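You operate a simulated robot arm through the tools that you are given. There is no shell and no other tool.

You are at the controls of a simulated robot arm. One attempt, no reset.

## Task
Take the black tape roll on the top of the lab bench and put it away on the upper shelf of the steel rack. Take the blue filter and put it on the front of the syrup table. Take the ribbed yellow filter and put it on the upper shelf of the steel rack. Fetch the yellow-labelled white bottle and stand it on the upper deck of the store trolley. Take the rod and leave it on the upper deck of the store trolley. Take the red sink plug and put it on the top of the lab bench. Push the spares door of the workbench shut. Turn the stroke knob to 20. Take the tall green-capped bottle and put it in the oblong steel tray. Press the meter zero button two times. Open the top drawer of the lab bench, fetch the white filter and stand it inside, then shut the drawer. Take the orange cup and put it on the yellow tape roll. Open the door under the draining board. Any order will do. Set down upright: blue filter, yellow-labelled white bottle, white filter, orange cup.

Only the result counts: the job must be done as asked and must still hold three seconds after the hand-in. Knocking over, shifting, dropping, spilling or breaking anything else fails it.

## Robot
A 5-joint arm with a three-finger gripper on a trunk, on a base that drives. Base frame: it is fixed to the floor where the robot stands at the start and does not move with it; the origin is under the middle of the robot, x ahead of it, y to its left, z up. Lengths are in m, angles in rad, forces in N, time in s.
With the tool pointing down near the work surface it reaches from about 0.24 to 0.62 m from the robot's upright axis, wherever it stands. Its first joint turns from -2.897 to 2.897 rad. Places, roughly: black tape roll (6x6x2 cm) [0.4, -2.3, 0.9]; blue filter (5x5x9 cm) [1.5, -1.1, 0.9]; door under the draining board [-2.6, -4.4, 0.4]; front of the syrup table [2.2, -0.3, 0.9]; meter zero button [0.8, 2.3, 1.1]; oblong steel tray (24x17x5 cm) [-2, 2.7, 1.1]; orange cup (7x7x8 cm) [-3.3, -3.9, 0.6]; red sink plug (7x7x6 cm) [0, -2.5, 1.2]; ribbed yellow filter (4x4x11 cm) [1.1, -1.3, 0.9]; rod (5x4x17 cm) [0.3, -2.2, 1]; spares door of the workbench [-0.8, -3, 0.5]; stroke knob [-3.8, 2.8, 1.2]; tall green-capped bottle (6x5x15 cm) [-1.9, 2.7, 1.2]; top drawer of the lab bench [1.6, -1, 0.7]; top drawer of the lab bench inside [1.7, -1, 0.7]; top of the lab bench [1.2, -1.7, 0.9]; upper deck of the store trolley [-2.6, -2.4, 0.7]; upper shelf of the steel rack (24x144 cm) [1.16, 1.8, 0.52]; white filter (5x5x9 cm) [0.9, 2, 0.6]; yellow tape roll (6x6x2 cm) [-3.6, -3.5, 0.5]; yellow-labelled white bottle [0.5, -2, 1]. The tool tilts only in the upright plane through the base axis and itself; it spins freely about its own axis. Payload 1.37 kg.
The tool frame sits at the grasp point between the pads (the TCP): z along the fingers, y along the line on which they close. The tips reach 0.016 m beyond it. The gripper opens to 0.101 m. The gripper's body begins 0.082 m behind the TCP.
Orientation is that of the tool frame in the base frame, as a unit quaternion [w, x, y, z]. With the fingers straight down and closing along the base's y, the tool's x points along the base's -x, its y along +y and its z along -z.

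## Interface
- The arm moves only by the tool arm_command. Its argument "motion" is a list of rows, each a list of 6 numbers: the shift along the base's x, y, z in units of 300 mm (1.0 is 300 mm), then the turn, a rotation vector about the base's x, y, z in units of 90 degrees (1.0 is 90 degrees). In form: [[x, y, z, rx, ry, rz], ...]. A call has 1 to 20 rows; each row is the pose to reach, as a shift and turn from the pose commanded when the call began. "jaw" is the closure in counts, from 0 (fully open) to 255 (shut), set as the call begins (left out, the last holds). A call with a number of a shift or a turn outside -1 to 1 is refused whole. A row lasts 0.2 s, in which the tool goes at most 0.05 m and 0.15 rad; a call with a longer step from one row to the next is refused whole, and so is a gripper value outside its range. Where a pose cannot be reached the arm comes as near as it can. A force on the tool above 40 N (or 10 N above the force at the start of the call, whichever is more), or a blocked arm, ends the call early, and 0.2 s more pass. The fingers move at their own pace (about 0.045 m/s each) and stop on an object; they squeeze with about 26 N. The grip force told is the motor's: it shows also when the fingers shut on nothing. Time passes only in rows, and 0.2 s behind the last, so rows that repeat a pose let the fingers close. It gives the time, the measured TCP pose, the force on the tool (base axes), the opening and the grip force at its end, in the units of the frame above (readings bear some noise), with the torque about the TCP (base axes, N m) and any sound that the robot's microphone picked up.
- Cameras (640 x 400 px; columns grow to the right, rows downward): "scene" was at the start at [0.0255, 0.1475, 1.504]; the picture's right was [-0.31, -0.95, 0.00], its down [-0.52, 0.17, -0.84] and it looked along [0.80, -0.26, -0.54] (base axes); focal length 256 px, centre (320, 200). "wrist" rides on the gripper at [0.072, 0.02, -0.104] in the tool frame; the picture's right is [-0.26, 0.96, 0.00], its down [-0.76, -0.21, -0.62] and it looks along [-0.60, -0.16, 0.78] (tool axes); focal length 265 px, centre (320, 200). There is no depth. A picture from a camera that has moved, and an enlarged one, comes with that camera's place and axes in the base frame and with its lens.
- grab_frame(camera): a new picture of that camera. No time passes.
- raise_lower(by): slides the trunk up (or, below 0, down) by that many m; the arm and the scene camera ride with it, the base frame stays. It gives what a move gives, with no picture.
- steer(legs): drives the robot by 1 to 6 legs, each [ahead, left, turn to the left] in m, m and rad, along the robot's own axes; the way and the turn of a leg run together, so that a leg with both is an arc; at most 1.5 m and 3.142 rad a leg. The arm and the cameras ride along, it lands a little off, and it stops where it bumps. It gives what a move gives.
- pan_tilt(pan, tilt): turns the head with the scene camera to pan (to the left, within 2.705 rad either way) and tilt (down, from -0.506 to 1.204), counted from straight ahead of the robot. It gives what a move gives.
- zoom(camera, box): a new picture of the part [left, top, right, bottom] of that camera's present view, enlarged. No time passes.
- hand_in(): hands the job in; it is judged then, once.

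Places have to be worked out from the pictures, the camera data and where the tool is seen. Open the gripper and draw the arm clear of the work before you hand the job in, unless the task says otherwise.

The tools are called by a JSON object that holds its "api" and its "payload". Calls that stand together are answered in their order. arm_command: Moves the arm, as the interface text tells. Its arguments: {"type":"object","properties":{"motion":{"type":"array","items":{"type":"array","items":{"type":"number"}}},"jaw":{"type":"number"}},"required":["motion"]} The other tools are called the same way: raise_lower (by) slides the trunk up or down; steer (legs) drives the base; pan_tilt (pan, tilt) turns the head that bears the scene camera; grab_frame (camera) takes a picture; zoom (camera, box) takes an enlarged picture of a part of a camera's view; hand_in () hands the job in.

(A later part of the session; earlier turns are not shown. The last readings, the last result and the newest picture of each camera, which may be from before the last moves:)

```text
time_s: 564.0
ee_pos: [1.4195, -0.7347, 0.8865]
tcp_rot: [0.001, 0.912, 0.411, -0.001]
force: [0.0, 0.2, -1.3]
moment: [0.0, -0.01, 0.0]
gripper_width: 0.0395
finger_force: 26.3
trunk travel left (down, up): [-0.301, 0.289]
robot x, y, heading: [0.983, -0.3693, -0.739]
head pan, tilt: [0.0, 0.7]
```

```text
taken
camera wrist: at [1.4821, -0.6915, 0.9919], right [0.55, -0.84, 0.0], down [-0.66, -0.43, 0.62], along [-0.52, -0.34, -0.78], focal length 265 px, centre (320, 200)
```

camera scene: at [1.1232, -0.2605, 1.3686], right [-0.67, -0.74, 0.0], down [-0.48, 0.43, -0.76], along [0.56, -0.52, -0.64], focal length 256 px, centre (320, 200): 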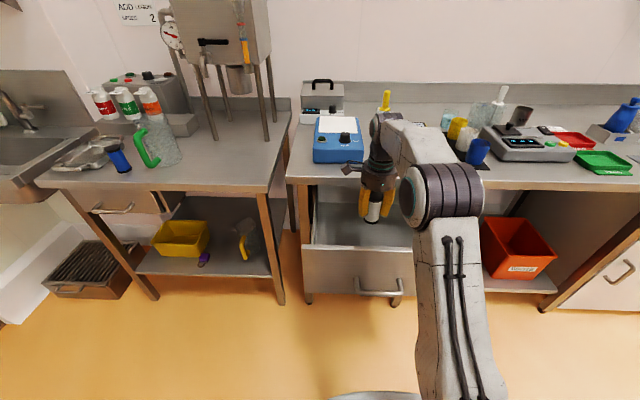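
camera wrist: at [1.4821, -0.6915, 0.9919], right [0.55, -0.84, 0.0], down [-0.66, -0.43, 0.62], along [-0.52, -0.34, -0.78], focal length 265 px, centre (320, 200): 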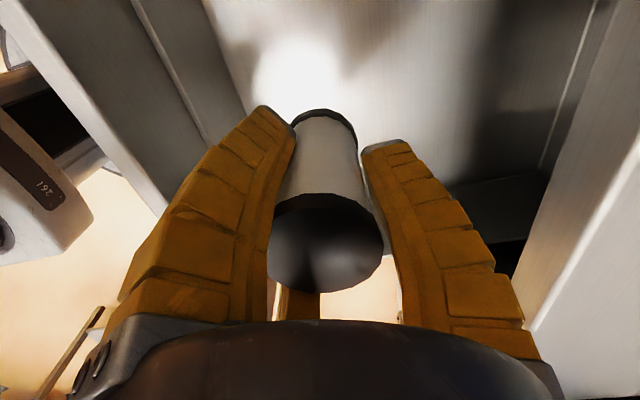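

Filter is centred in the open part of the drawer. I lower it further with the arm.

{"api": "arm_command", "payload": {"motion": [[0, 0, -0.12, 0, 0, 0], [0, 0, -0.24, 0, 0, 0], [0, 0, -0.36, 0, 0, 0], [0, 0, -0.45, 0, 0, 0], [0, 0, -0.45, 0, 0, 0]]}}

{"api": "grab_frame", "payload": {"camera": "scene"}}

{"api": "grab_frame", "payload": {"camera": "wrist"}}

```text
time_s: 565.2
ee_pos: [1.4188, -0.7329, 0.7519]
tcp_rot: [0.0, 0.912, 0.411, 0.001]
force: [-1.2, 0.4, 0.1]
moment: [0.0, 0.02, 0.02]
gripper_width: 0.0396
finger_force: 26.3
trunk travel left (down, up): [-0.301, 0.289]
robot x, y, heading: [0.9829, -0.3708, -0.739]
head pan, tilt: [0.0, 0.7]
```

```text
taken
camera scene: at [1.1233, -0.2606, 1.3686], right [-0.67, -0.74, 0.0], down [-0.48, 0.43, -0.76], along [0.56, -0.52, -0.64], focal length 256 px, centre (320, 200)
```

scene: 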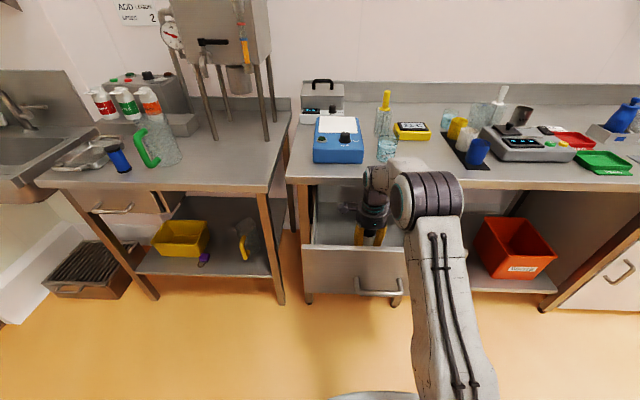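

```text
taken
camera wrist: at [1.4819, -0.6912, 0.8558], right [0.55, -0.84, 0.0], down [-0.66, -0.43, 0.62], along [-0.52, -0.34, -0.78], focal length 265 px, centre (320, 200)
```

wrist: 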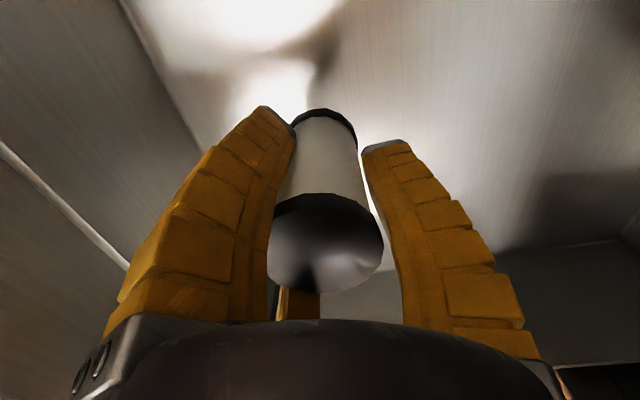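

{"api": "arm_command", "payload": {"motion": [[0, 0, -0.03, 0, 0, 0], [0, 0, -0.06, 0, 0, 0], [0, 0, -0.08, 0, 0, 0], [0, 0, -0.1, 0, 0, 0], [0, 0, -0.1, 0, 0, 0]]}}

```text
time_s: 566.5
ee_pos: [1.4194, -0.7326, 0.7207]
tcp_rot: [-0.001, 0.912, 0.409, 0.0]
force: [0.2, -0.5, -1.0]
moment: [0.03, 0.0, -0.01]
gripper_width: 0.0398
finger_force: 25.6
trunk travel left (down, up): [-0.301, 0.289]
robot x, y, heading: [0.9866, -0.3713, -0.737]
head pan, tilt: [0.0, 0.7]
```

{"api": "arm_command", "payload": {"motion": [[0, 0, -0.01, 0, 0, 0], [0, 0, -0.02, 0, 0, 0], [0, 0, -0.03, 0, 0, 0], [0, 0, -0.04, 0, 0, 0], [0, 0, -0.04, 0, 0, 0]]}}

```text
time_s: 567.6
ee_pos: [1.4198, -0.7344, 0.7096]
tcp_rot: [0.0, 0.912, 0.411, -0.001]
force: [0.0, -0.4, -0.4]
moment: [0.03, 0.0, -0.01]
gripper_width: 0.0396
finger_force: 25.9
trunk travel left (down, up): [-0.301, 0.289]
robot x, y, heading: [0.9884, -0.3714, -0.741]
head pan, tilt: [0.0, 0.7]
```

{"api": "arm_command", "payload": {"motion": [[0, 0, -0.01, 0, 0, 0], [0, 0, -0.02, 0, 0, 0], [0, 0, -0.03, 0, 0, 0], [0, 0, -0.03, 0, 0, 0]]}}

```text
time_s: 568.6
ee_pos: [1.4188, -0.7349, 0.7019]
tcp_rot: [0.001, 0.912, 0.41, 0.0]
force: [0.4, 0.6, 5.5]
moment: [0.1, -0.05, -0.03]
gripper_width: 0.0404
finger_force: 25.6
trunk travel left (down, up): [-0.301, 0.289]
robot x, y, heading: [0.9836, -0.3739, -0.735]
head pan, tilt: [0.0, 0.7]
```

Contact (5.5 N) at z≈0.702. I release partly and rise.

{"api": "arm_command", "payload": {"motion": [[0, 0, -0.003, 0, 0, 0], [0, 0, -0.003, 0, 0, 0], [0, 0, -0.003, 0, 0, 0], [0, 0, -0.003, 0, 0, 0]], "jaw": 105}}

{"api": "grab_frame", "payload": {"camera": "wrist"}}

{"api": "arm_command", "payload": {"motion": [[0, 0, 0.06, 0, 0, 0], [0, 0, 0.16, 0, 0, 0], [0, 0, 0.3, 0, 0, 0], [0, 0, 0.45, 0, 0, 0], [0, 0, 0.6, 0, 0, 0], [0, 0, 0.75, 0, 0, 0], [0, 0, 0.85, 0, 0, 0], [0, 0, 0.85, 0, 0, 0]]}}

{"api": "grab_frame", "payload": {"camera": "wrist"}}

```text
time_s: 569.6
ee_pos: [1.4185, -0.7342, 0.7005]
tcp_rot: [0.0, 0.912, 0.411, 0.0]
force: [-0.2, 0.2, -0.2]
moment: [0.0, -0.01, -0.03]
gripper_width: 0.0627
finger_force: 2.6
trunk travel left (down, up): [-0.301, 0.289]
robot x, y, heading: [0.9888, -0.3738, -0.745]
head pan, tilt: [0.0, 0.7]
```

```text
taken
camera wrist: at [1.4818, -0.6918, 0.8048], right [0.55, -0.84, 0.0], down [-0.66, -0.43, 0.62], along [-0.52, -0.34, -0.78], focal length 265 px, centre (320, 200)
```

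wrist: 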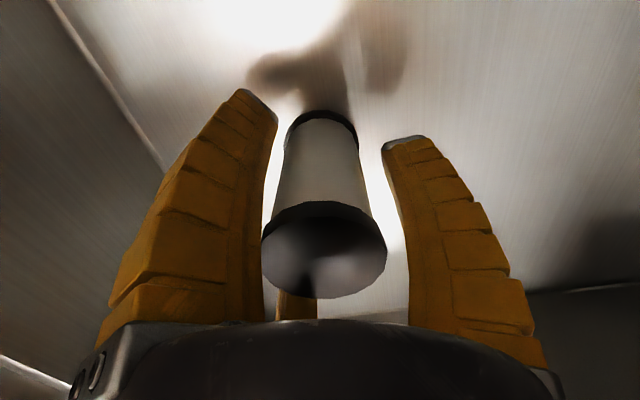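

```text
time_s: 571.5
ee_pos: [1.4201, -0.7336, 0.9552]
tcp_rot: [0.0, 0.912, 0.411, 0.0]
force: [0.6, -0.6, 0.1]
moment: [-0.01, 0.01, 0.0]
gripper_width: 0.0628
finger_force: 2.3
trunk travel left (down, up): [-0.301, 0.289]
robot x, y, heading: [0.9848, -0.3706, -0.739]
head pan, tilt: [0.0, 0.7]
```

```text
taken
camera wrist: at [1.4837, -0.6912, 1.0599], right [0.55, -0.84, 0.0], down [-0.66, -0.43, 0.62], along [-0.52, -0.34, -0.78], focal length 265 px, centre (320, 200)
```

wrist: 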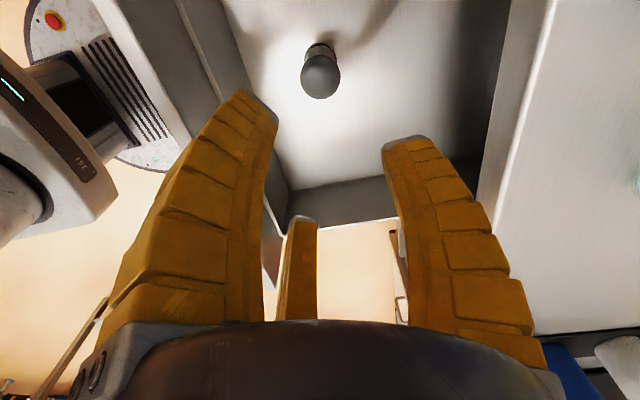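

White filter stands upright in the drawer. Now to close it gently: I close the fingers, back off 0.45 m, and tilt the tool horizontal to push the drawer face.

{"api": "steer", "payload": {"legs": [[-0.45, 0.0, 0.0]]}}

{"api": "arm_command", "payload": {"motion": [[-0.015, 0.013, 0.03, -0.0612, -0.0672, 0], [-0.03, 0.027, 0.06, -0.1225, -0.1344, 0], [-0.045, 0.04, 0.09, -0.1837, -0.2016, 0], [-0.06, 0.054, 0.12, -0.245, -0.2688, 0], [-0.075, 0.067, 0.15, -0.3062, -0.336, 0], [-0.09, 0.08, 0.18, -0.3674, -0.4031, 0], [-0.105, 0.094, 0.21, -0.4287, -0.4703, 0], [-0.12, 0.107, 0.24, -0.4899, -0.5375, 0], [-0.135, 0.121, 0.26, -0.5511, -0.6047, 0], [-0.15, 0.134, 0.28, -0.6124, -0.6719, 0], [-0.165, 0.147, 0.28, -0.6736, -0.7391, 0], [-0.165, 0.147, 0.28, -0.6736, -0.7391, 0]], "jaw": 255}}

{"api": "grab_frame", "payload": {"camera": "scene"}}

```text
time_s: 574.2
ee_pos: [1.0893, -0.4295, 0.954]
tcp_rot: [0.0, 0.911, 0.412, 0.001]
force: [0.6, -0.9, 0.0]
moment: [0.01, 0.01, -0.02]
gripper_width: 0.063
finger_force: 1.9
trunk travel left (down, up): [-0.301, 0.289]
robot x, y, heading: [0.6548, -0.0723, -0.738]
head pan, tilt: [0.0, 0.7]
```

```text
time_s: 576.8
ee_pos: [1.0267, -0.408, 1.0383]
tcp_rot: [0.648, 0.643, 0.293, 0.283]
force: [0.4, -0.5, -0.3]
moment: [-0.04, -0.01, 0.02]
gripper_width: 0.0001
finger_force: 25.8
out of reach, approached as far as the arm can: row 2, 3, 4, 5, 6, 7, 8, 9, 10, 11, 12
trunk travel left (down, up): [-0.301, 0.289]
robot x, y, heading: [0.6555, -0.0677, -0.737]
head pan, tilt: [0.0, 0.7]
```

```text
taken
camera scene: at [0.7907, 0.0426, 1.3686], right [-0.67, -0.74, 0.0], down [-0.48, 0.43, -0.76], along [0.57, -0.51, -0.64], focal length 256 px, centre (320, 200)
```

scene: 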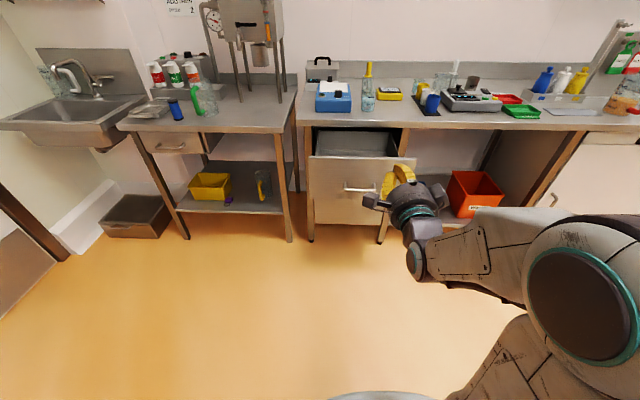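

Tool horizontal. I lower the trunk 0.25 m and retract the arm a bit so it has stroke for a slow push.

{"api": "raise_lower", "payload": {"by": -0.25}}

{"api": "arm_command", "payload": {"motion": [[-0.05, 0.045, 0, 0, 0, 0], [-0.1, 0.09, 0, 0, 0, 0], [-0.15, 0.135, 0, 0, 0, 0], [-0.19, 0.17, 0, 0, 0, 0], [-0.19, 0.17, 0, 0, 0, 0]]}}

```text
time_s: 579.4
ee_pos: [1.0264, -0.4067, 0.7905]
tcp_rot: [0.649, 0.643, 0.292, 0.283]
force: [-0.2, 1.0, 0.7]
moment: [-0.03, -0.01, 0.01]
gripper_width: 0.0
finger_force: 26.5
trunk travel left (down, up): [-0.051, 0.539]
robot x, y, heading: [0.6515, -0.0695, -0.739]
head pan, tilt: [0.0, 0.7]
```

```text
time_s: 580.5
ee_pos: [1.0023, -0.386, 0.8281]
tcp_rot: [0.648, 0.644, 0.294, 0.282]
force: [0.5, 0.2, 0.4]
moment: [0.0, 0.0, -0.02]
gripper_width: 0.0
finger_force: 26.1
out of reach, approached as far as the arm can: row 1, 2, 3, 4, 5
trunk travel left (down, up): [-0.051, 0.539]
robot x, y, heading: [0.6573, -0.0721, -0.74]
head pan, tilt: [0.0, 0.7]
```

The arm's inner limit is ~0.47 m; fine. I drive 0.36 m ahead to bring the fingertips just short of the drawer face (above the handle).

{"api": "steer", "payload": {"legs": [[0.34, 0.02, 0.0]]}}

{"api": "zoom", "payload": {"camera": "scene", "box": [270, 180, 470, 380]}}

{"api": "grab_frame", "payload": {"camera": "wrist"}}

```text
time_s: 582.8
ee_pos: [1.269, -0.6005, 0.8286]
tcp_rot: [0.648, 0.643, 0.294, 0.283]
force: [-0.4, 0.4, -0.9]
moment: [-0.01, -0.01, -0.02]
gripper_width: 0.0
finger_force: 25.5
trunk travel left (down, up): [-0.051, 0.539]
robot x, y, heading: [0.9187, -0.288, -0.738]
head pan, tilt: [0.0, 0.7]
```

```text
2.00 times, centred on (370, 280) of scene
camera zoom: at [1.0558, -0.172, 1.1186], right [-0.67, -0.74, 0.0], down [-0.48, 0.43, -0.77], along [0.57, -0.51, -0.64], focal length 513 px, centre (220, 40)
```

zoom: 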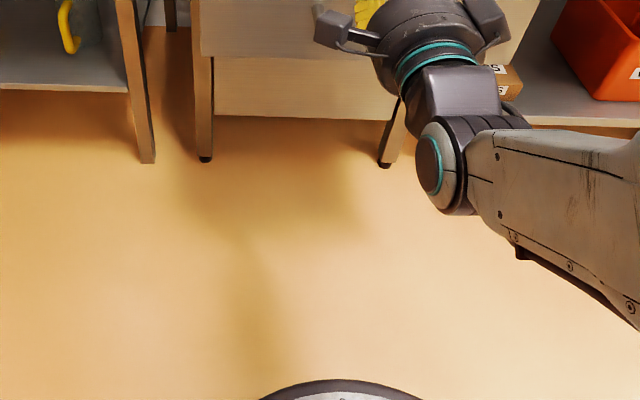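

```text
taken
camera wrist: at [1.2392, -0.4754, 0.8479], right [-0.17, -0.18, 0.97], down [-0.97, -0.15, -0.19], along [0.18, -0.97, -0.15], focal length 265 px, centre (320, 200)
```

wrist: 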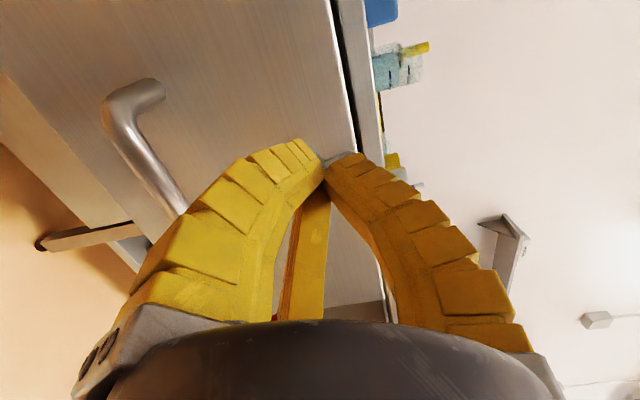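

Fingertips are just below the drawer's top edge, close to the face. I extend slightly and lower ~3 cm for a safer contact height.

{"api": "arm_command", "payload": {"motion": [[0.025, -0.022, -0.05, 0, 0, 0], [0.05, -0.045, -0.1, 0, 0, 0], [0.05, -0.045, -0.1, 0, 0, 0]]}}

{"api": "pan_tilt", "payload": {"pan": 0.0, "tilt": 0.45}}

{"api": "grab_frame", "payload": {"camera": "scene"}}

```text
time_s: 583.6
ee_pos: [1.2859, -0.6167, 0.8007]
tcp_rot: [0.648, 0.644, 0.293, 0.282]
force: [0.5, 0.4, -0.9]
moment: [-0.03, 0.03, -0.02]
gripper_width: 0.0001
finger_force: 26.1
out of reach, approached as far as the arm can: row 2, 3
trunk travel left (down, up): [-0.051, 0.539]
robot x, y, heading: [0.9179, -0.2874, -0.74]
head pan, tilt: [0.0, 0.7]
```

```text
time_s: 584.4
ee_pos: [1.286, -0.6161, 0.8016]
tcp_rot: [0.648, 0.644, 0.294, 0.281]
force: [0.3, -0.2, 0.3]
moment: [0.02, 0.0, -0.01]
gripper_width: 0.0001
finger_force: 26.0
trunk travel left (down, up): [-0.051, 0.539]
robot x, y, heading: [0.9177, -0.2841, -0.74]
head pan, tilt: [0.0, 0.45]
```

```text
taken
camera scene: at [1.061, -0.1767, 1.1407], right [-0.67, -0.74, 0.0], down [-0.32, 0.29, -0.9], along [0.67, -0.61, -0.44], focal length 256 px, centre (320, 200)
```

scene: 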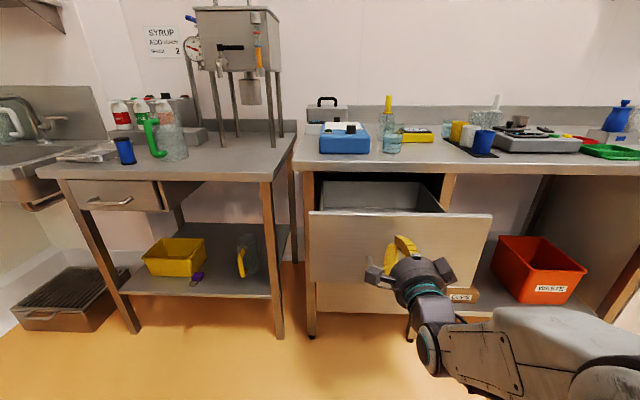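

Ready to push. I advance with short, slow base legs.

{"api": "steer", "payload": {"legs": [[0.03, 0, 0], [0.03, 0, 0], [0.03, 0, 0], [0.03, 0, 0], [0.03, 0, 0], [0.03, 0, 0]]}}

{"api": "grab_frame", "payload": {"camera": "scene"}}

```text
time_s: 587.4
ee_pos: [1.4178, -0.7359, 0.8008]
tcp_rot: [0.648, 0.644, 0.293, 0.282]
force: [0.0, 0.4, -1.3]
moment: [0.01, -0.01, 0.02]
gripper_width: 0.0
finger_force: 26.0
trunk travel left (down, up): [-0.051, 0.539]
robot x, y, heading: [1.0484, -0.4048, -0.74]
head pan, tilt: [0.0, 0.45]
```

```text
taken
camera scene: at [1.1934, -0.2971, 1.1408], right [-0.67, -0.74, 0.0], down [-0.32, 0.29, -0.9], along [0.67, -0.61, -0.44], focal length 256 px, centre (320, 200)
```

scene: 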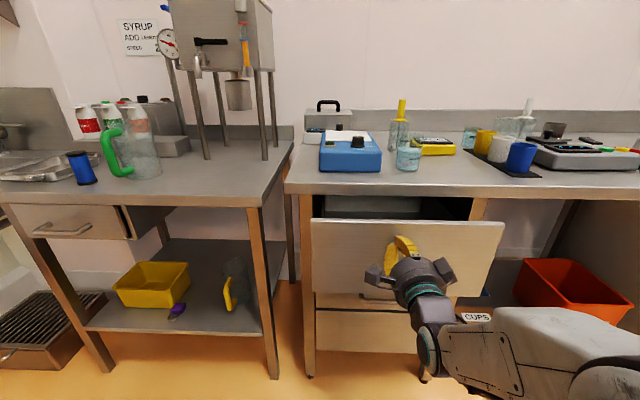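

Sliding shut smoothly. I continue four more 3 cm legs.

{"api": "steer", "payload": {"legs": [[0.03, 0, 0], [0.03, 0, 0], [0.03, 0, 0], [0.02, 0, 0]]}}

{"api": "grab_frame", "payload": {"camera": "scene"}}

```text
time_s: 589.4
ee_pos: [1.4991, -0.8093, 0.8013]
tcp_rot: [0.648, 0.643, 0.294, 0.282]
force: [-0.2, 0.2, 1.0]
moment: [0.01, 0.02, 0.02]
gripper_width: 0.0001
finger_force: 25.5
trunk travel left (down, up): [-0.051, 0.539]
robot x, y, heading: [1.1299, -0.4794, -0.74]
head pan, tilt: [0.0, 0.45]
```

```text
taken
camera scene: at [1.2746, -0.3708, 1.1408], right [-0.67, -0.74, 0.0], down [-0.32, 0.29, -0.9], along [0.67, -0.6, -0.44], focal length 256 px, centre (320, 200)
```

scene: 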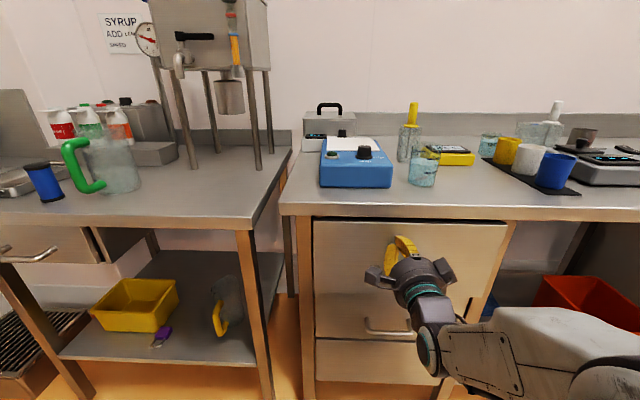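

Almost shut. I finish with slow arm rows until it stops.

{"api": "arm_command", "payload": {"motion": [[0.0124, -0.0111, 0, 0, 0, 0], [0.0248, -0.0223, 0, 0, 0, 0], [0.0372, -0.0334, 0, 0, 0, 0], [0.0496, -0.0445, 0, 0, 0, 0], [0.062, -0.0556, 0, 0, 0, 0], [0.0744, -0.0668, 0, 0, 0, 0], [0.0868, -0.0779, 0, 0, 0, 0], [0.0992, -0.089, 0, 0, 0, 0], [0.1116, -0.1, 0, 0, 0, 0], [0.124, -0.111, 0, 0, 0, 0]]}}

{"api": "grab_frame", "payload": {"camera": "scene"}}

```text
time_s: 591.6
ee_pos: [1.5339, -0.843, 0.8002]
tcp_rot: [0.647, 0.645, 0.293, 0.282]
force: [-25.6, 20.1, -1.4]
moment: [0.0, 0.03, -0.18]
gripper_width: 0.0062
finger_force: 28.6
trunk travel left (down, up): [-0.051, 0.539]
robot x, y, heading: [1.1326, -0.4785, -0.735]
head pan, tilt: [0.0, 0.45]
```

```text
taken
camera scene: at [1.2718, -0.3687, 1.1408], right [-0.67, -0.74, 0.0], down [-0.32, 0.29, -0.9], along [0.67, -0.61, -0.43], focal length 256 px, centre (320, 200)
```

scene: 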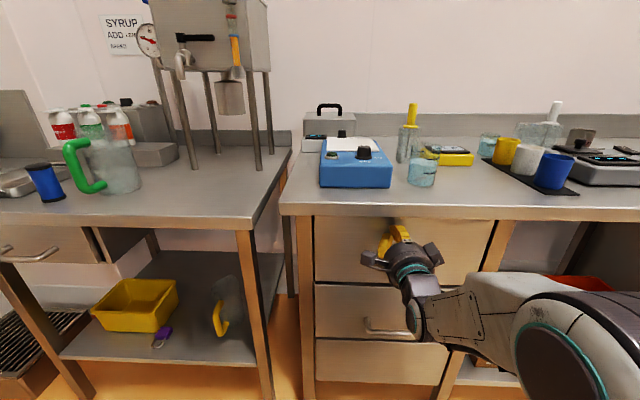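

Firm stop (32 N): closed. I zoom to confirm it is flush with the others.

{"api": "zoom", "payload": {"camera": "scene", "box": [270, 190, 530, 390]}}

{"api": "arm_command", "payload": {"motion": [[-0.05, 0.045, 0, 0, 0, 0], [-0.1, 0.09, 0.02, 0, 0, 0], [-0.15, 0.135, 0.04, 0, 0, 0], [-0.15, 0.135, 0.04, 0, 0, 0]]}}

```text
2.00 times, centred on (400, 290) of scene
camera zoom: at [1.2718, -0.3687, 1.1408], right [-0.67, -0.74, 0.0], down [-0.32, 0.29, -0.9], along [0.67, -0.61, -0.43], focal length 513 px, centre (160, 20)
```

zoom: 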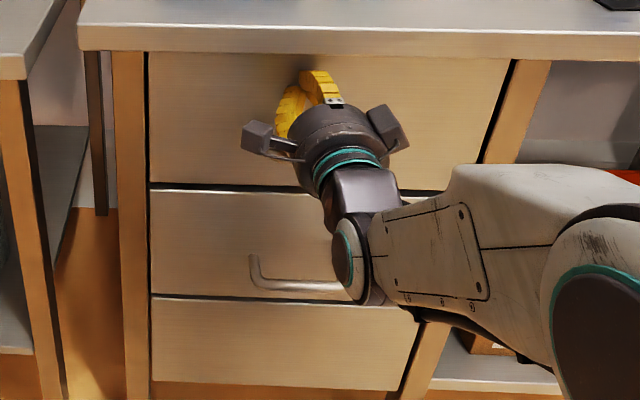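

```text
time_s: 592.6
ee_pos: [1.4926, -0.8027, 0.814]
tcp_rot: [0.648, 0.644, 0.294, 0.282]
force: [-0.6, -0.5, 0.4]
moment: [-0.01, 0.0, 0.0]
gripper_width: 0.0001
finger_force: 28.6
trunk travel left (down, up): [-0.051, 0.539]
robot x, y, heading: [1.1339, -0.4778, -0.736]
head pan, tilt: [0.0, 0.45]
```

Drawer shut. Remaining: the green-capped bottle into the steel tray and the stroke knob. I back off, raise the trunk and drive across the room toward that machinery.

{"api": "steer", "payload": {"legs": [[-0.55, 0.0, 0.0]]}}

{"api": "raise_lower", "payload": {"by": 0.4}}

{"api": "steer", "payload": {"legs": [[0.0, 0.0, 3.1], [1.0, 0.0, 0.0], [0.8, 0.0, 0.0]]}}

{"api": "pan_tilt", "payload": {"pan": 0.0, "tilt": 0.25}}

{"api": "grab_frame", "payload": {"camera": "scene"}}

{"api": "pan_tilt", "payload": {"pan": -0.8, "tilt": 0.25}}

{"api": "grab_frame", "payload": {"camera": "scene"}}

```text
time_s: 595.8
ee_pos: [1.086, -0.4374, 0.8127]
tcp_rot: [0.649, 0.646, 0.291, 0.279]
force: [0.7, 0.5, -0.1]
moment: [-0.01, 0.0, 0.01]
gripper_width: 0.0
finger_force: 28.2
trunk travel left (down, up): [-0.051, 0.539]
robot x, y, heading: [0.7303, -0.1083, -0.749]
head pan, tilt: [0.0, 0.45]
```

```text
time_s: 599.6
ee_pos: [1.0863, -0.4379, 1.214]
tcp_rot: [0.648, 0.646, 0.291, 0.279]
force: [1.2, 0.7, -0.4]
moment: [0.02, -0.02, -0.01]
gripper_width: 0.0003
finger_force: 28.1
trunk travel left (down, up): [-0.451, 0.139]
robot x, y, heading: [0.7318, -0.111, -0.75]
head pan, tilt: [0.0, 0.45]
```

```text
time_s: 615.9
ee_pos: [-0.8445, 1.5527, 1.2136]
tcp_rot: [-0.259, -0.271, 0.654, 0.657]
force: [-0.6, -0.8, -0.2]
moment: [0.01, 0.03, -0.03]
gripper_width: 0.0
finger_force: 27.9
trunk travel left (down, up): [-0.451, 0.139]
robot x, y, heading: [-0.5121, 1.2069, 2.333]
head pan, tilt: [0.0, 0.45]
```

```text
time_s: 616.6
ee_pos: [-0.8433, 1.5525, 1.2139]
tcp_rot: [-0.259, -0.271, 0.655, 0.656]
force: [-0.2, -0.1, -0.4]
moment: [0.0, -0.01, 0.0]
gripper_width: 0.0001
finger_force: 27.9
trunk travel left (down, up): [-0.451, 0.139]
robot x, y, heading: [-0.5079, 1.2047, 2.337]
head pan, tilt: [0.0, 0.25]
```

```text
taken
camera scene: at [-0.656, 1.1075, 1.5594], right [0.72, 0.69, 0.0], down [0.17, -0.18, -0.97], along [-0.67, 0.7, -0.25], focal length 256 px, centre (320, 200)
```

scene: 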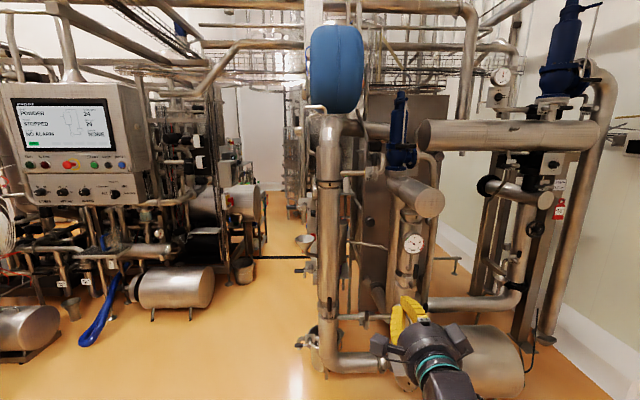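

```text
time_s: 617.8
ee_pos: [-0.8428, 1.5535, 1.2136]
tcp_rot: [-0.259, -0.271, 0.655, 0.656]
force: [-0.6, -0.9, -1.0]
moment: [-0.02, 0.0, -0.04]
gripper_width: 0.0
finger_force: 27.8
trunk travel left (down, up): [-0.451, 0.139]
robot x, y, heading: [-0.5056, 1.2053, 2.338]
head pan, tilt: [-0.799, 0.25]
```

```text
taken
camera scene: at [-0.5881, 1.1334, 1.5594], right [1.0, -0.03, 0.0], down [-0.01, -0.25, -0.97], along [0.03, 0.97, -0.25], focal length 256 px, centre (320, 200)
```

scene: 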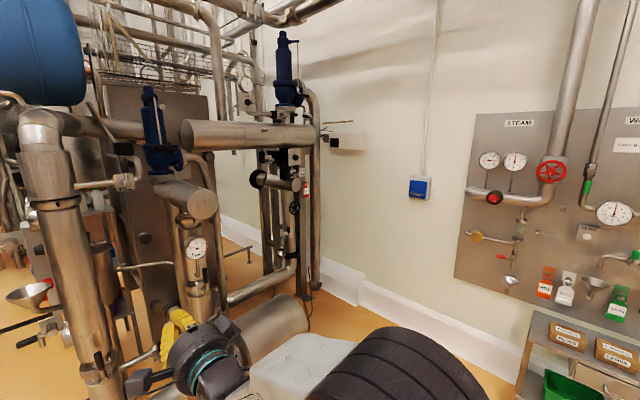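

{"api": "pan_tilt", "payload": {"pan": 0.0, "tilt": 0.2}}

{"api": "zoom", "payload": {"camera": "scene", "box": [160, 120, 320, 260]}}

{"api": "zoom", "payload": {"camera": "scene", "box": [280, 120, 440, 260]}}

```text
time_s: 618.9
ee_pos: [-0.843, 1.5534, 1.2132]
tcp_rot: [-0.259, -0.272, 0.655, 0.656]
force: [0.0, 0.2, -0.1]
moment: [0.01, 0.0, 0.03]
gripper_width: 0.0
finger_force: 28.0
trunk travel left (down, up): [-0.451, 0.139]
robot x, y, heading: [-0.5061, 1.2023, 2.336]
head pan, tilt: [0.0, 0.201]
```

```text
2.86 times, centred on (240, 190) of scene
camera zoom: at [-0.6558, 1.1074, 1.564], right [0.72, 0.69, 0.0], down [0.14, -0.14, -0.98], along [-0.68, 0.71, -0.2], focal length 733 px, centre (549, 229)
```

zoom: 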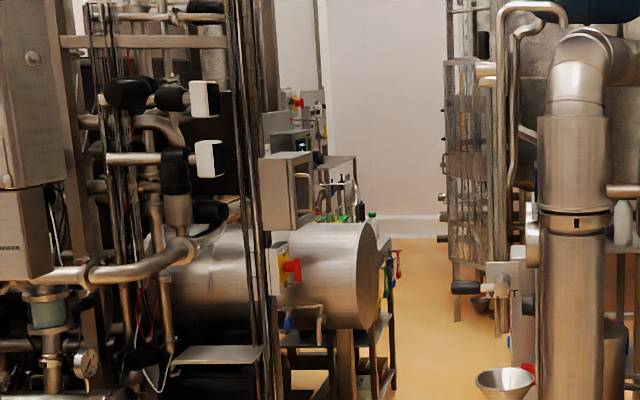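

```text
2.86 times, centred on (360, 190) of scene
camera zoom: at [-0.6558, 1.1074, 1.564], right [0.72, 0.69, 0.0], down [0.14, -0.14, -0.98], along [-0.68, 0.71, -0.2], focal length 733 px, centre (206, 229)
```

zoom: 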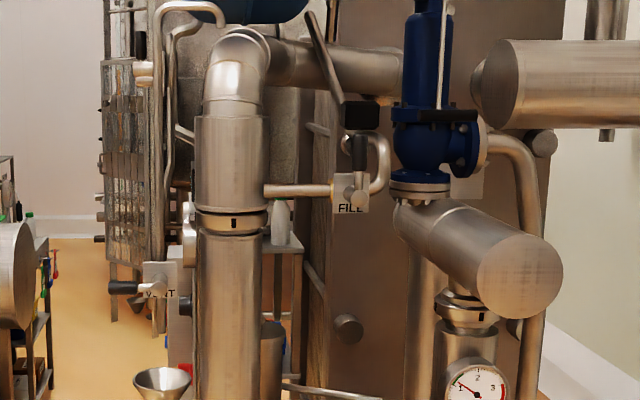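

The bottle and tray sit behind the skid, reachable from the corridor on its left; the knob is further down that corridor on the left. First I put the tool back to pointing down, retracted and high, for moving in the narrow corridor.

{"api": "arm_command", "payload": {"motion": [[0.02, -0.02, 0.03, -0.0653, -0.0633, 0], [0.04, -0.04, 0.06, -0.1306, -0.1265, 0], [0.06, -0.06, 0.09, -0.196, -0.1898, 0], [0.08, -0.085, 0.12, -0.2613, -0.2531, 0], [0.1, -0.105, 0.15, -0.3266, -0.3164, 0], [0.12, -0.13, 0.18, -0.392, -0.3796, 0], [0.15, -0.15, 0.21, -0.4573, -0.4429, 0], [0.17, -0.175, 0.24, -0.5226, -0.5062, 0], [0.19, -0.2, 0.27, -0.588, -0.5695, 0], [0.21, -0.22, 0.3, -0.6533, -0.6327, 0], [0.232, -0.24, 0.33, -0.7186, -0.696, 0], [0.232, -0.24, 0.33, -0.7186, -0.696, 0]], "jaw": 0}}

{"api": "raise_lower", "payload": {"by": 0.13}}

{"api": "grab_frame", "payload": {"camera": "scene"}}

```text
time_s: 621.5
ee_pos: [-0.7699, 1.4741, 1.286]
tcp_rot: [0.001, -0.383, 0.924, -0.003]
force: [0.3, 0.2, -0.1]
moment: [-0.02, -0.02, 0.04]
gripper_width: 0.1008
finger_force: 0.0
out of reach, approached as far as the arm can: row 11, 12
trunk travel left (down, up): [-0.451, 0.139]
robot x, y, heading: [-0.506, 1.2043, 2.338]
head pan, tilt: [0.0, 0.201]
```

```text
time_s: 623.1
ee_pos: [-0.7705, 1.4748, 1.4165]
tcp_rot: [0.0, -0.383, 0.924, -0.003]
force: [-0.8, 0.4, -0.3]
moment: [0.0, -0.01, -0.01]
gripper_width: 0.1006
finger_force: 0.1
trunk travel left (down, up): [-0.581, 0.009]
robot x, y, heading: [-0.5043, 1.2053, 2.333]
head pan, tilt: [0.0, 0.201]
```

```text
taken
camera scene: at [-0.6559, 1.1074, 1.694], right [0.72, 0.69, 0.0], down [0.14, -0.14, -0.98], along [-0.68, 0.71, -0.2], focal length 256 px, centre (320, 200)
```

scene: 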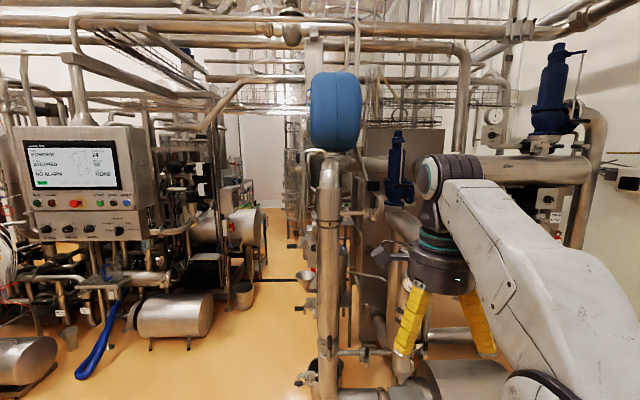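

Corridor looks clear. I drive to its middle (about 1.75 m along), shifting 0.55 m left.

{"api": "steer", "payload": {"legs": [[0.0, 0.0, 0.065], [0.5, 0.53, 0.0], [0.6, 0.02, 0.0], [0.6, 0.0, 0.0]]}}

{"api": "pan_tilt", "payload": {"pan": -1.0, "tilt": 0.4}}

{"api": "grab_frame", "payload": {"camera": "scene"}}

{"api": "pan_tilt", "payload": {"pan": 0.3, "tilt": 0.3}}

{"api": "grab_frame", "payload": {"camera": "scene"}}

```text
time_s: 633.5
ee_pos: [-2.3955, 2.2221, 1.4146]
tcp_rot: [0.001, -0.406, 0.914, -0.001]
force: [-0.1, 0.6, -0.5]
moment: [-0.03, -0.04, -0.02]
gripper_width: 0.1004
finger_force: 0.1
trunk travel left (down, up): [-0.581, 0.009]
robot x, y, heading: [-2.1253, 1.9635, 2.389]
head pan, tilt: [0.0, 0.201]
```

```text
time_s: 634.7
ee_pos: [-2.3945, 2.222, 1.4165]
tcp_rot: [0.0, -0.405, 0.914, -0.001]
force: [0.4, 0.0, -0.7]
moment: [0.0, 0.01, -0.06]
gripper_width: 0.1007
finger_force: 0.0
trunk travel left (down, up): [-0.581, 0.009]
robot x, y, heading: [-2.1202, 1.9627, 2.38]
head pan, tilt: [-1.0, 0.4]
```

```text
taken
camera scene: at [-2.1791, 1.8862, 1.6755], right [0.98, -0.19, 0.0], down [-0.07, -0.38, -0.92], along [0.17, 0.91, -0.39], focal length 256 px, centre (320, 200)
```

scene: 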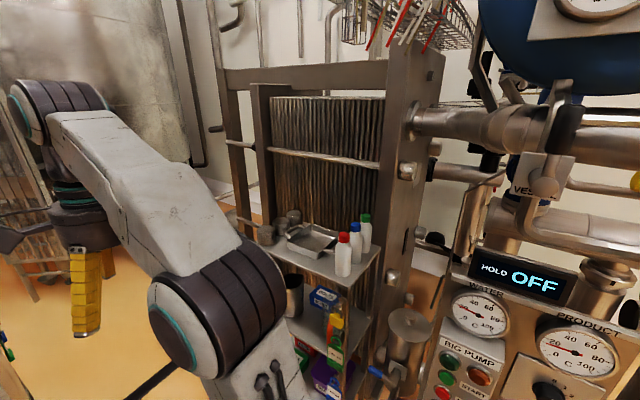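

```text
time_s: 636.2
ee_pos: [-2.3954, 2.2216, 1.4164]
tcp_rot: [0.0, -0.404, 0.915, 0.0]
force: [-0.7, 0.6, -0.3]
moment: [-0.01, -0.01, 0.03]
gripper_width: 0.1003
finger_force: 0.1
trunk travel left (down, up): [-0.581, 0.009]
robot x, y, heading: [-2.1189, 1.9652, 2.389]
head pan, tilt: [0.3, 0.3]
```

```text
taken
camera scene: at [-2.28, 1.8365, 1.6847], right [0.44, 0.9, 0.0], down [0.27, -0.13, -0.96], along [-0.86, 0.42, -0.3], focal length 256 px, centre (320, 200)
```

scene: 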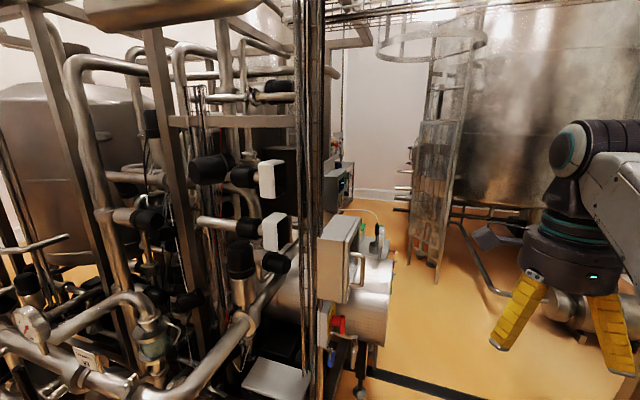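

Now I see the stand with a steel tray and three bottles (red, blue, green caps). I zoom in on them.

{"api": "pan_tilt", "payload": {"pan": -1.0, "tilt": 0.5}}

{"api": "zoom", "payload": {"camera": "scene", "box": [240, 120, 420, 260]}}

{"api": "grab_frame", "payload": {"camera": "scene"}}

```text
time_s: 637.7
ee_pos: [-2.3946, 2.2209, 1.4148]
tcp_rot: [0.0, -0.405, 0.914, -0.001]
force: [0.3, -0.2, -0.3]
moment: [0.0, 0.01, 0.01]
gripper_width: 0.1008
finger_force: 0.0
trunk travel left (down, up): [-0.581, 0.009]
robot x, y, heading: [-2.1188, 1.9629, 2.382]
head pan, tilt: [-1.0, 0.499]
```

```text
2.86 times, centred on (330, 190) of scene
camera zoom: at [-2.1794, 1.8845, 1.6663], right [0.98, -0.19, 0.0], down [-0.09, -0.47, -0.88], along [0.16, 0.86, -0.48], focal length 733 px, centre (291, 229)
```

zoom: 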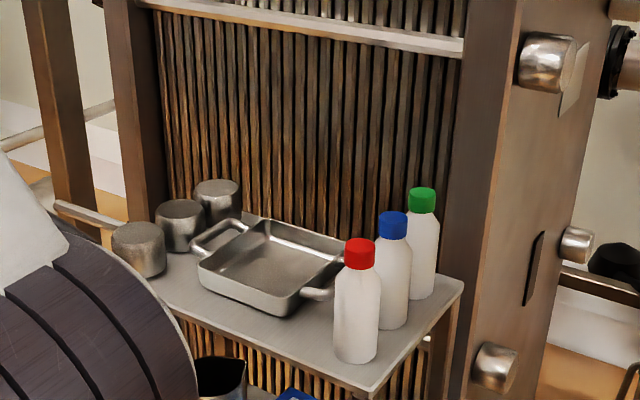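

```text
taken
camera scene: at [-2.1794, 1.8845, 1.6663], right [0.98, -0.19, 0.0], down [-0.09, -0.47, -0.88], along [0.16, 0.86, -0.48], focal length 256 px, centre (320, 200)
```

scene: 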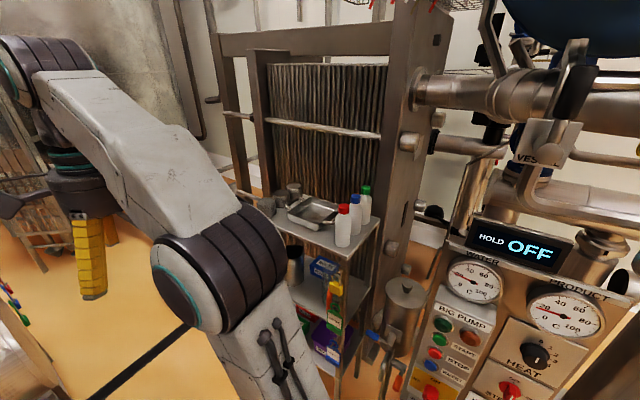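

The green-capped bottle (≈(−1.87, 2.63), top z≈1.285) stands behind the blue one; the tray is left of them. I go 0.28 m further and turn right to face the stand for a closer look.

{"api": "steer", "payload": {"legs": [[0.28, 0.02, 0.0], [0.0, 0.0, -1.555]]}}

{"api": "pan_tilt", "payload": {"pan": 0.0, "tilt": 0.45}}

{"api": "grab_frame", "payload": {"camera": "scene"}}

{"api": "grab_frame", "payload": {"camera": "wrist"}}

```text
time_s: 643.4
ee_pos: [-2.0849, 2.4218, 1.4152]
tcp_rot: [0.0, 0.353, 0.936, -0.001]
force: [0.0, -0.6, -1.2]
moment: [0.03, 0.0, -0.04]
gripper_width: 0.1003
finger_force: 0.1
trunk travel left (down, up): [-0.581, 0.009]
robot x, y, heading: [-2.3363, 2.1448, 0.824]
head pan, tilt: [-1.0, 0.499]
```

```text
time_s: 644.7
ee_pos: [-2.0851, 2.4204, 1.416]
tcp_rot: [0.0, 0.354, 0.935, 0.0]
force: [-0.1, -0.5, -0.9]
moment: [-0.02, 0.04, -0.02]
gripper_width: 0.1005
finger_force: 0.0
trunk travel left (down, up): [-0.581, 0.009]
robot x, y, heading: [-2.338, 2.1448, 0.826]
head pan, tilt: [0.0, 0.45]
```

```text
taken
camera scene: at [-2.4441, 2.2856, 1.6708], right [0.74, -0.68, 0.0], down [-0.29, -0.32, -0.9], along [0.61, 0.66, -0.44], focal length 256 px, centre (320, 200)
```

scene: 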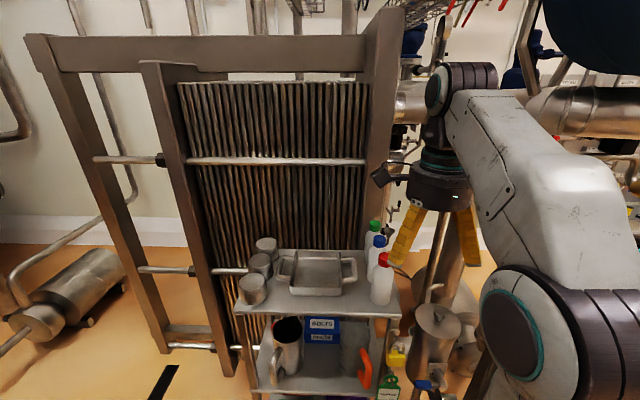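

```text
taken
camera wrist: at [-2.1252, 2.4858, 1.5213], right [0.84, 0.55, 0.0], down [0.43, -0.65, 0.62], along [0.34, -0.52, -0.78], focal length 265 px, centre (320, 200)
```

wrist: 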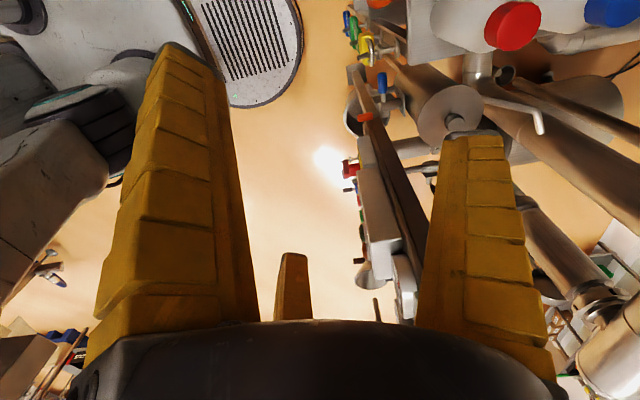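

{"api": "zoom", "payload": {"camera": "scene", "box": [230, 190, 430, 330]}}

```text
2.86 times, centred on (330, 260) of scene
camera zoom: at [-2.4441, 2.2856, 1.6708], right [0.74, -0.68, 0.0], down [-0.29, -0.32, -0.9], along [0.61, 0.66, -0.44], focal length 733 px, centre (291, 29)
```

zoom: 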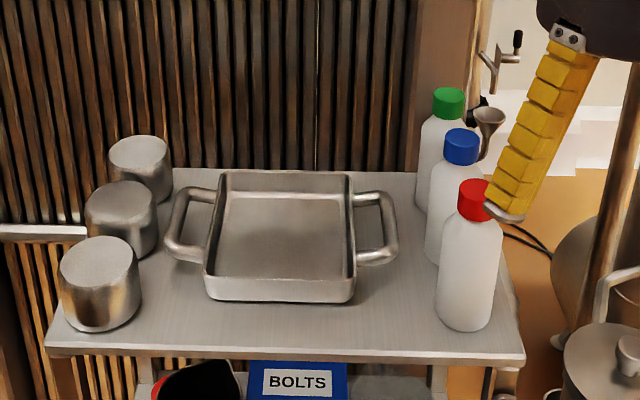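

Triangulated: green cap top ≈(−1.861, 2.665, 1.266), stand deck z≈1.116, tray centre ≈(−2.04, 2.747). I drive 0.19 m closer.

{"api": "steer", "payload": {"legs": [[0.19, 0.0, 0.0]]}}

{"api": "grab_frame", "payload": {"camera": "scene"}}

{"api": "grab_frame", "payload": {"camera": "wrist"}}

```text
time_s: 646.3
ee_pos: [-1.9522, 2.5639, 1.4158]
tcp_rot: [-0.001, 0.355, 0.935, -0.001]
force: [0.4, 0.0, 0.3]
moment: [-0.01, 0.05, -0.02]
gripper_width: 0.1005
finger_force: 0.0
trunk travel left (down, up): [-0.581, 0.009]
robot x, y, heading: [-2.2068, 2.2869, 0.821]
head pan, tilt: [0.0, 0.45]
```

```text
taken
camera scene: at [-2.3121, 2.4285, 1.6707], right [0.73, -0.68, 0.0], down [-0.3, -0.32, -0.9], along [0.61, 0.66, -0.44], focal length 256 px, centre (320, 200)
```

scene: 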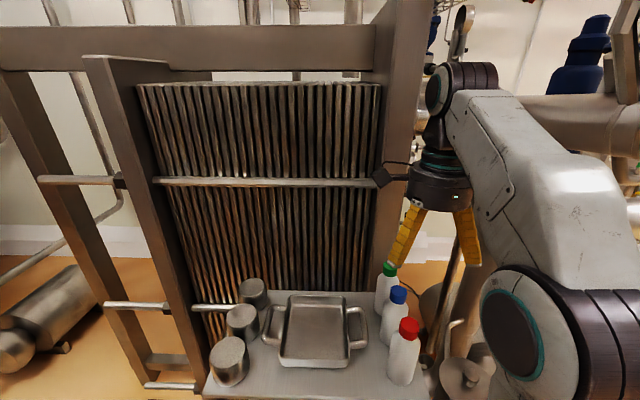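

```text
taken
camera wrist: at [-1.9926, 2.6276, 1.5208], right [0.84, 0.55, 0.0], down [0.43, -0.66, 0.62], along [0.34, -0.52, -0.78], focal length 265 px, centre (320, 200)
```

wrist: 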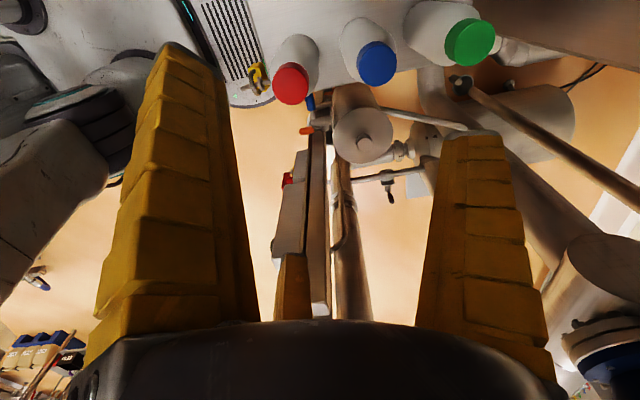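

Green cap ≈(−1.870, 2.666). I extend over it while descending to z≈1.33, staying above the other caps.

{"api": "arm_command", "payload": {"motion": [[0.07, 0.085, -0.07, 0, 0, 0], [0.14, 0.17, -0.14, 0, 0, 0], [0.21, 0.255, -0.21, 0, 0, 0], [0.273, 0.34, -0.28, 0, 0, 0], [0.273, 0.34, -0.28, 0, 0, 0]], "jaw": 60}}

{"api": "grab_frame", "payload": {"camera": "wrist"}}

{"api": "zoom", "payload": {"camera": "scene", "box": [240, 150, 460, 390]}}

```text
time_s: 647.5
ee_pos: [-1.8713, 2.6648, 1.3346]
tcp_rot: [-0.001, 0.355, 0.935, 0.0]
force: [-0.1, -0.1, 0.4]
moment: [0.02, -0.01, 0.02]
gripper_width: 0.0794
finger_force: 2.0
trunk travel left (down, up): [-0.581, 0.009]
robot x, y, heading: [-2.2082, 2.2842, 0.824]
head pan, tilt: [0.0, 0.45]
```

```text
taken
camera wrist: at [-1.9113, 2.7293, 1.4385], right [0.84, 0.55, 0.0], down [0.43, -0.66, 0.62], along [0.34, -0.52, -0.78], focal length 265 px, centre (320, 200)
```

wrist: 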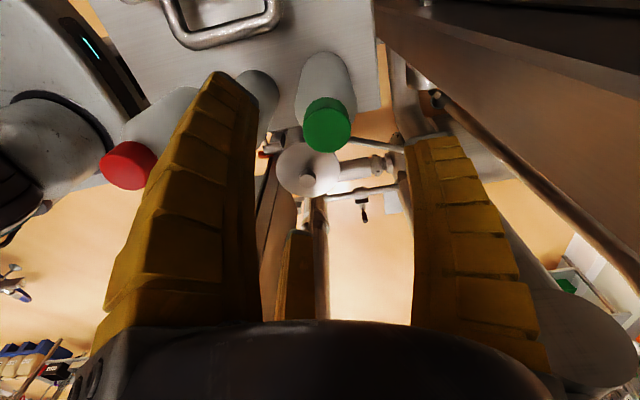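

```text
1.67 times, centred on (350, 270) of scene
camera zoom: at [-2.3135, 2.4269, 1.6708], right [0.73, -0.68, 0.0], down [-0.3, -0.32, -0.9], along [0.61, 0.66, -0.43], focal length 427 px, centre (270, 83)
```

zoom: 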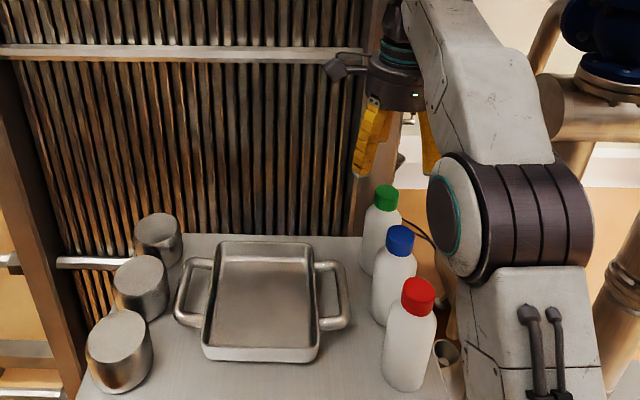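

Cap top ray gives (−1.865, 2.6695). I descend to z≈1.257 with the small correction, and look before closing.

{"api": "arm_command", "payload": {"motion": [[0.02, 0.015, -0.08, 0, 0, 0], [0.02, 0.015, -0.16, 0, 0, 0], [0.02, 0.015, -0.22, 0, 0, 0], [0.02, 0.015, -0.262, 0, 0, 0], [0.02, 0.015, -0.262, 0, 0, 0]]}}

{"api": "grab_frame", "payload": {"camera": "wrist"}}

{"api": "zoom", "payload": {"camera": "scene", "box": [320, 190, 460, 350]}}

```text
time_s: 648.7
ee_pos: [-1.8636, 2.6692, 1.254]
tcp_rot: [-0.001, 0.355, 0.935, -0.001]
force: [-0.9, -0.2, 0.1]
moment: [0.02, 0.0, -0.01]
gripper_width: 0.0796
finger_force: 1.4
trunk travel left (down, up): [-0.581, 0.009]
robot x, y, heading: [-2.2063, 2.2855, 0.826]
head pan, tilt: [0.0, 0.45]
```

```text
taken
camera wrist: at [-1.905, 2.7335, 1.36], right [0.84, 0.55, 0.0], down [0.43, -0.66, 0.62], along [0.34, -0.52, -0.78], focal length 265 px, centre (320, 200)
```

wrist: 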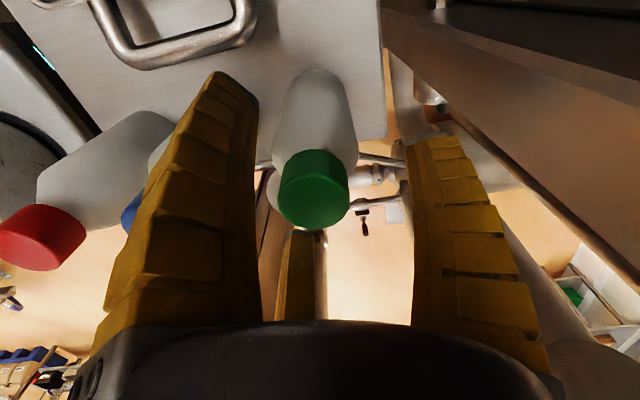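

```text
2.50 times, centred on (390, 270) of scene
camera zoom: at [-2.313, 2.4276, 1.6708], right [0.73, -0.68, 0.0], down [-0.3, -0.32, -0.9], along [0.61, 0.66, -0.44], focal length 641 px, centre (145, 25)
```

zoom: 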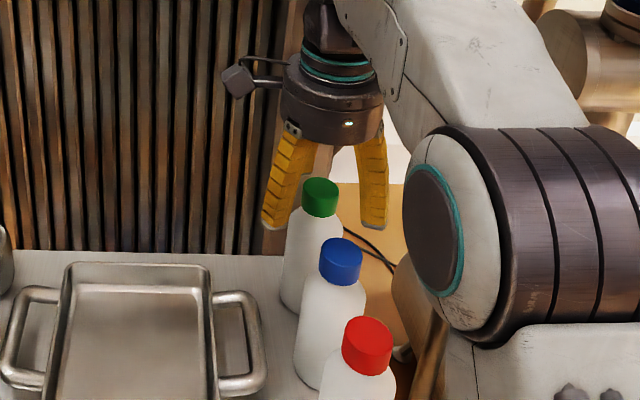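

Green cap is centred between the fingers, blue clear. I close.

{"api": "arm_command", "payload": {"motion": [[0, 0, 0, 0, 0, 0], [0, 0, 0, 0, 0, 0], [0, 0, 0, 0, 0, 0], [0, 0, 0, 0, 0, 0], [0, 0, 0, 0, 0, 0]], "jaw": 255}}

{"api": "grab_frame", "payload": {"camera": "wrist"}}

```text
time_s: 649.9
ee_pos: [-1.8635, 2.6688, 1.2549]
tcp_rot: [0.0, 0.355, 0.935, 0.0]
force: [0.7, 0.7, 6.6]
moment: [0.2, -0.08, 0.0]
gripper_width: 0.0281
finger_force: 25.6
trunk travel left (down, up): [-0.581, 0.009]
robot x, y, heading: [-2.2037, 2.2829, 0.823]
head pan, tilt: [0.0, 0.45]
```

```text
taken
camera wrist: at [-1.9053, 2.733, 1.3611], right [0.84, 0.55, 0.0], down [0.43, -0.66, 0.62], along [0.34, -0.52, -0.78], focal length 265 px, centre (320, 200)
```

wrist: 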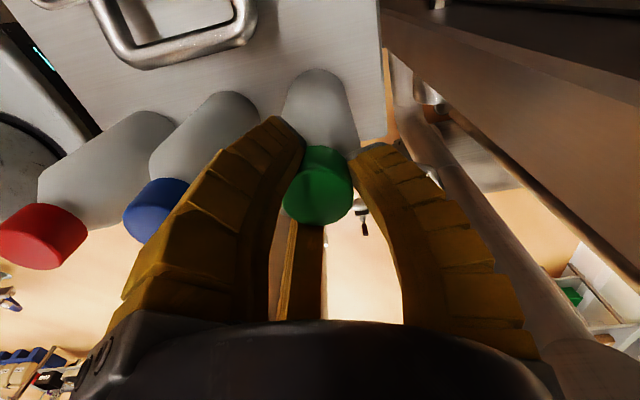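

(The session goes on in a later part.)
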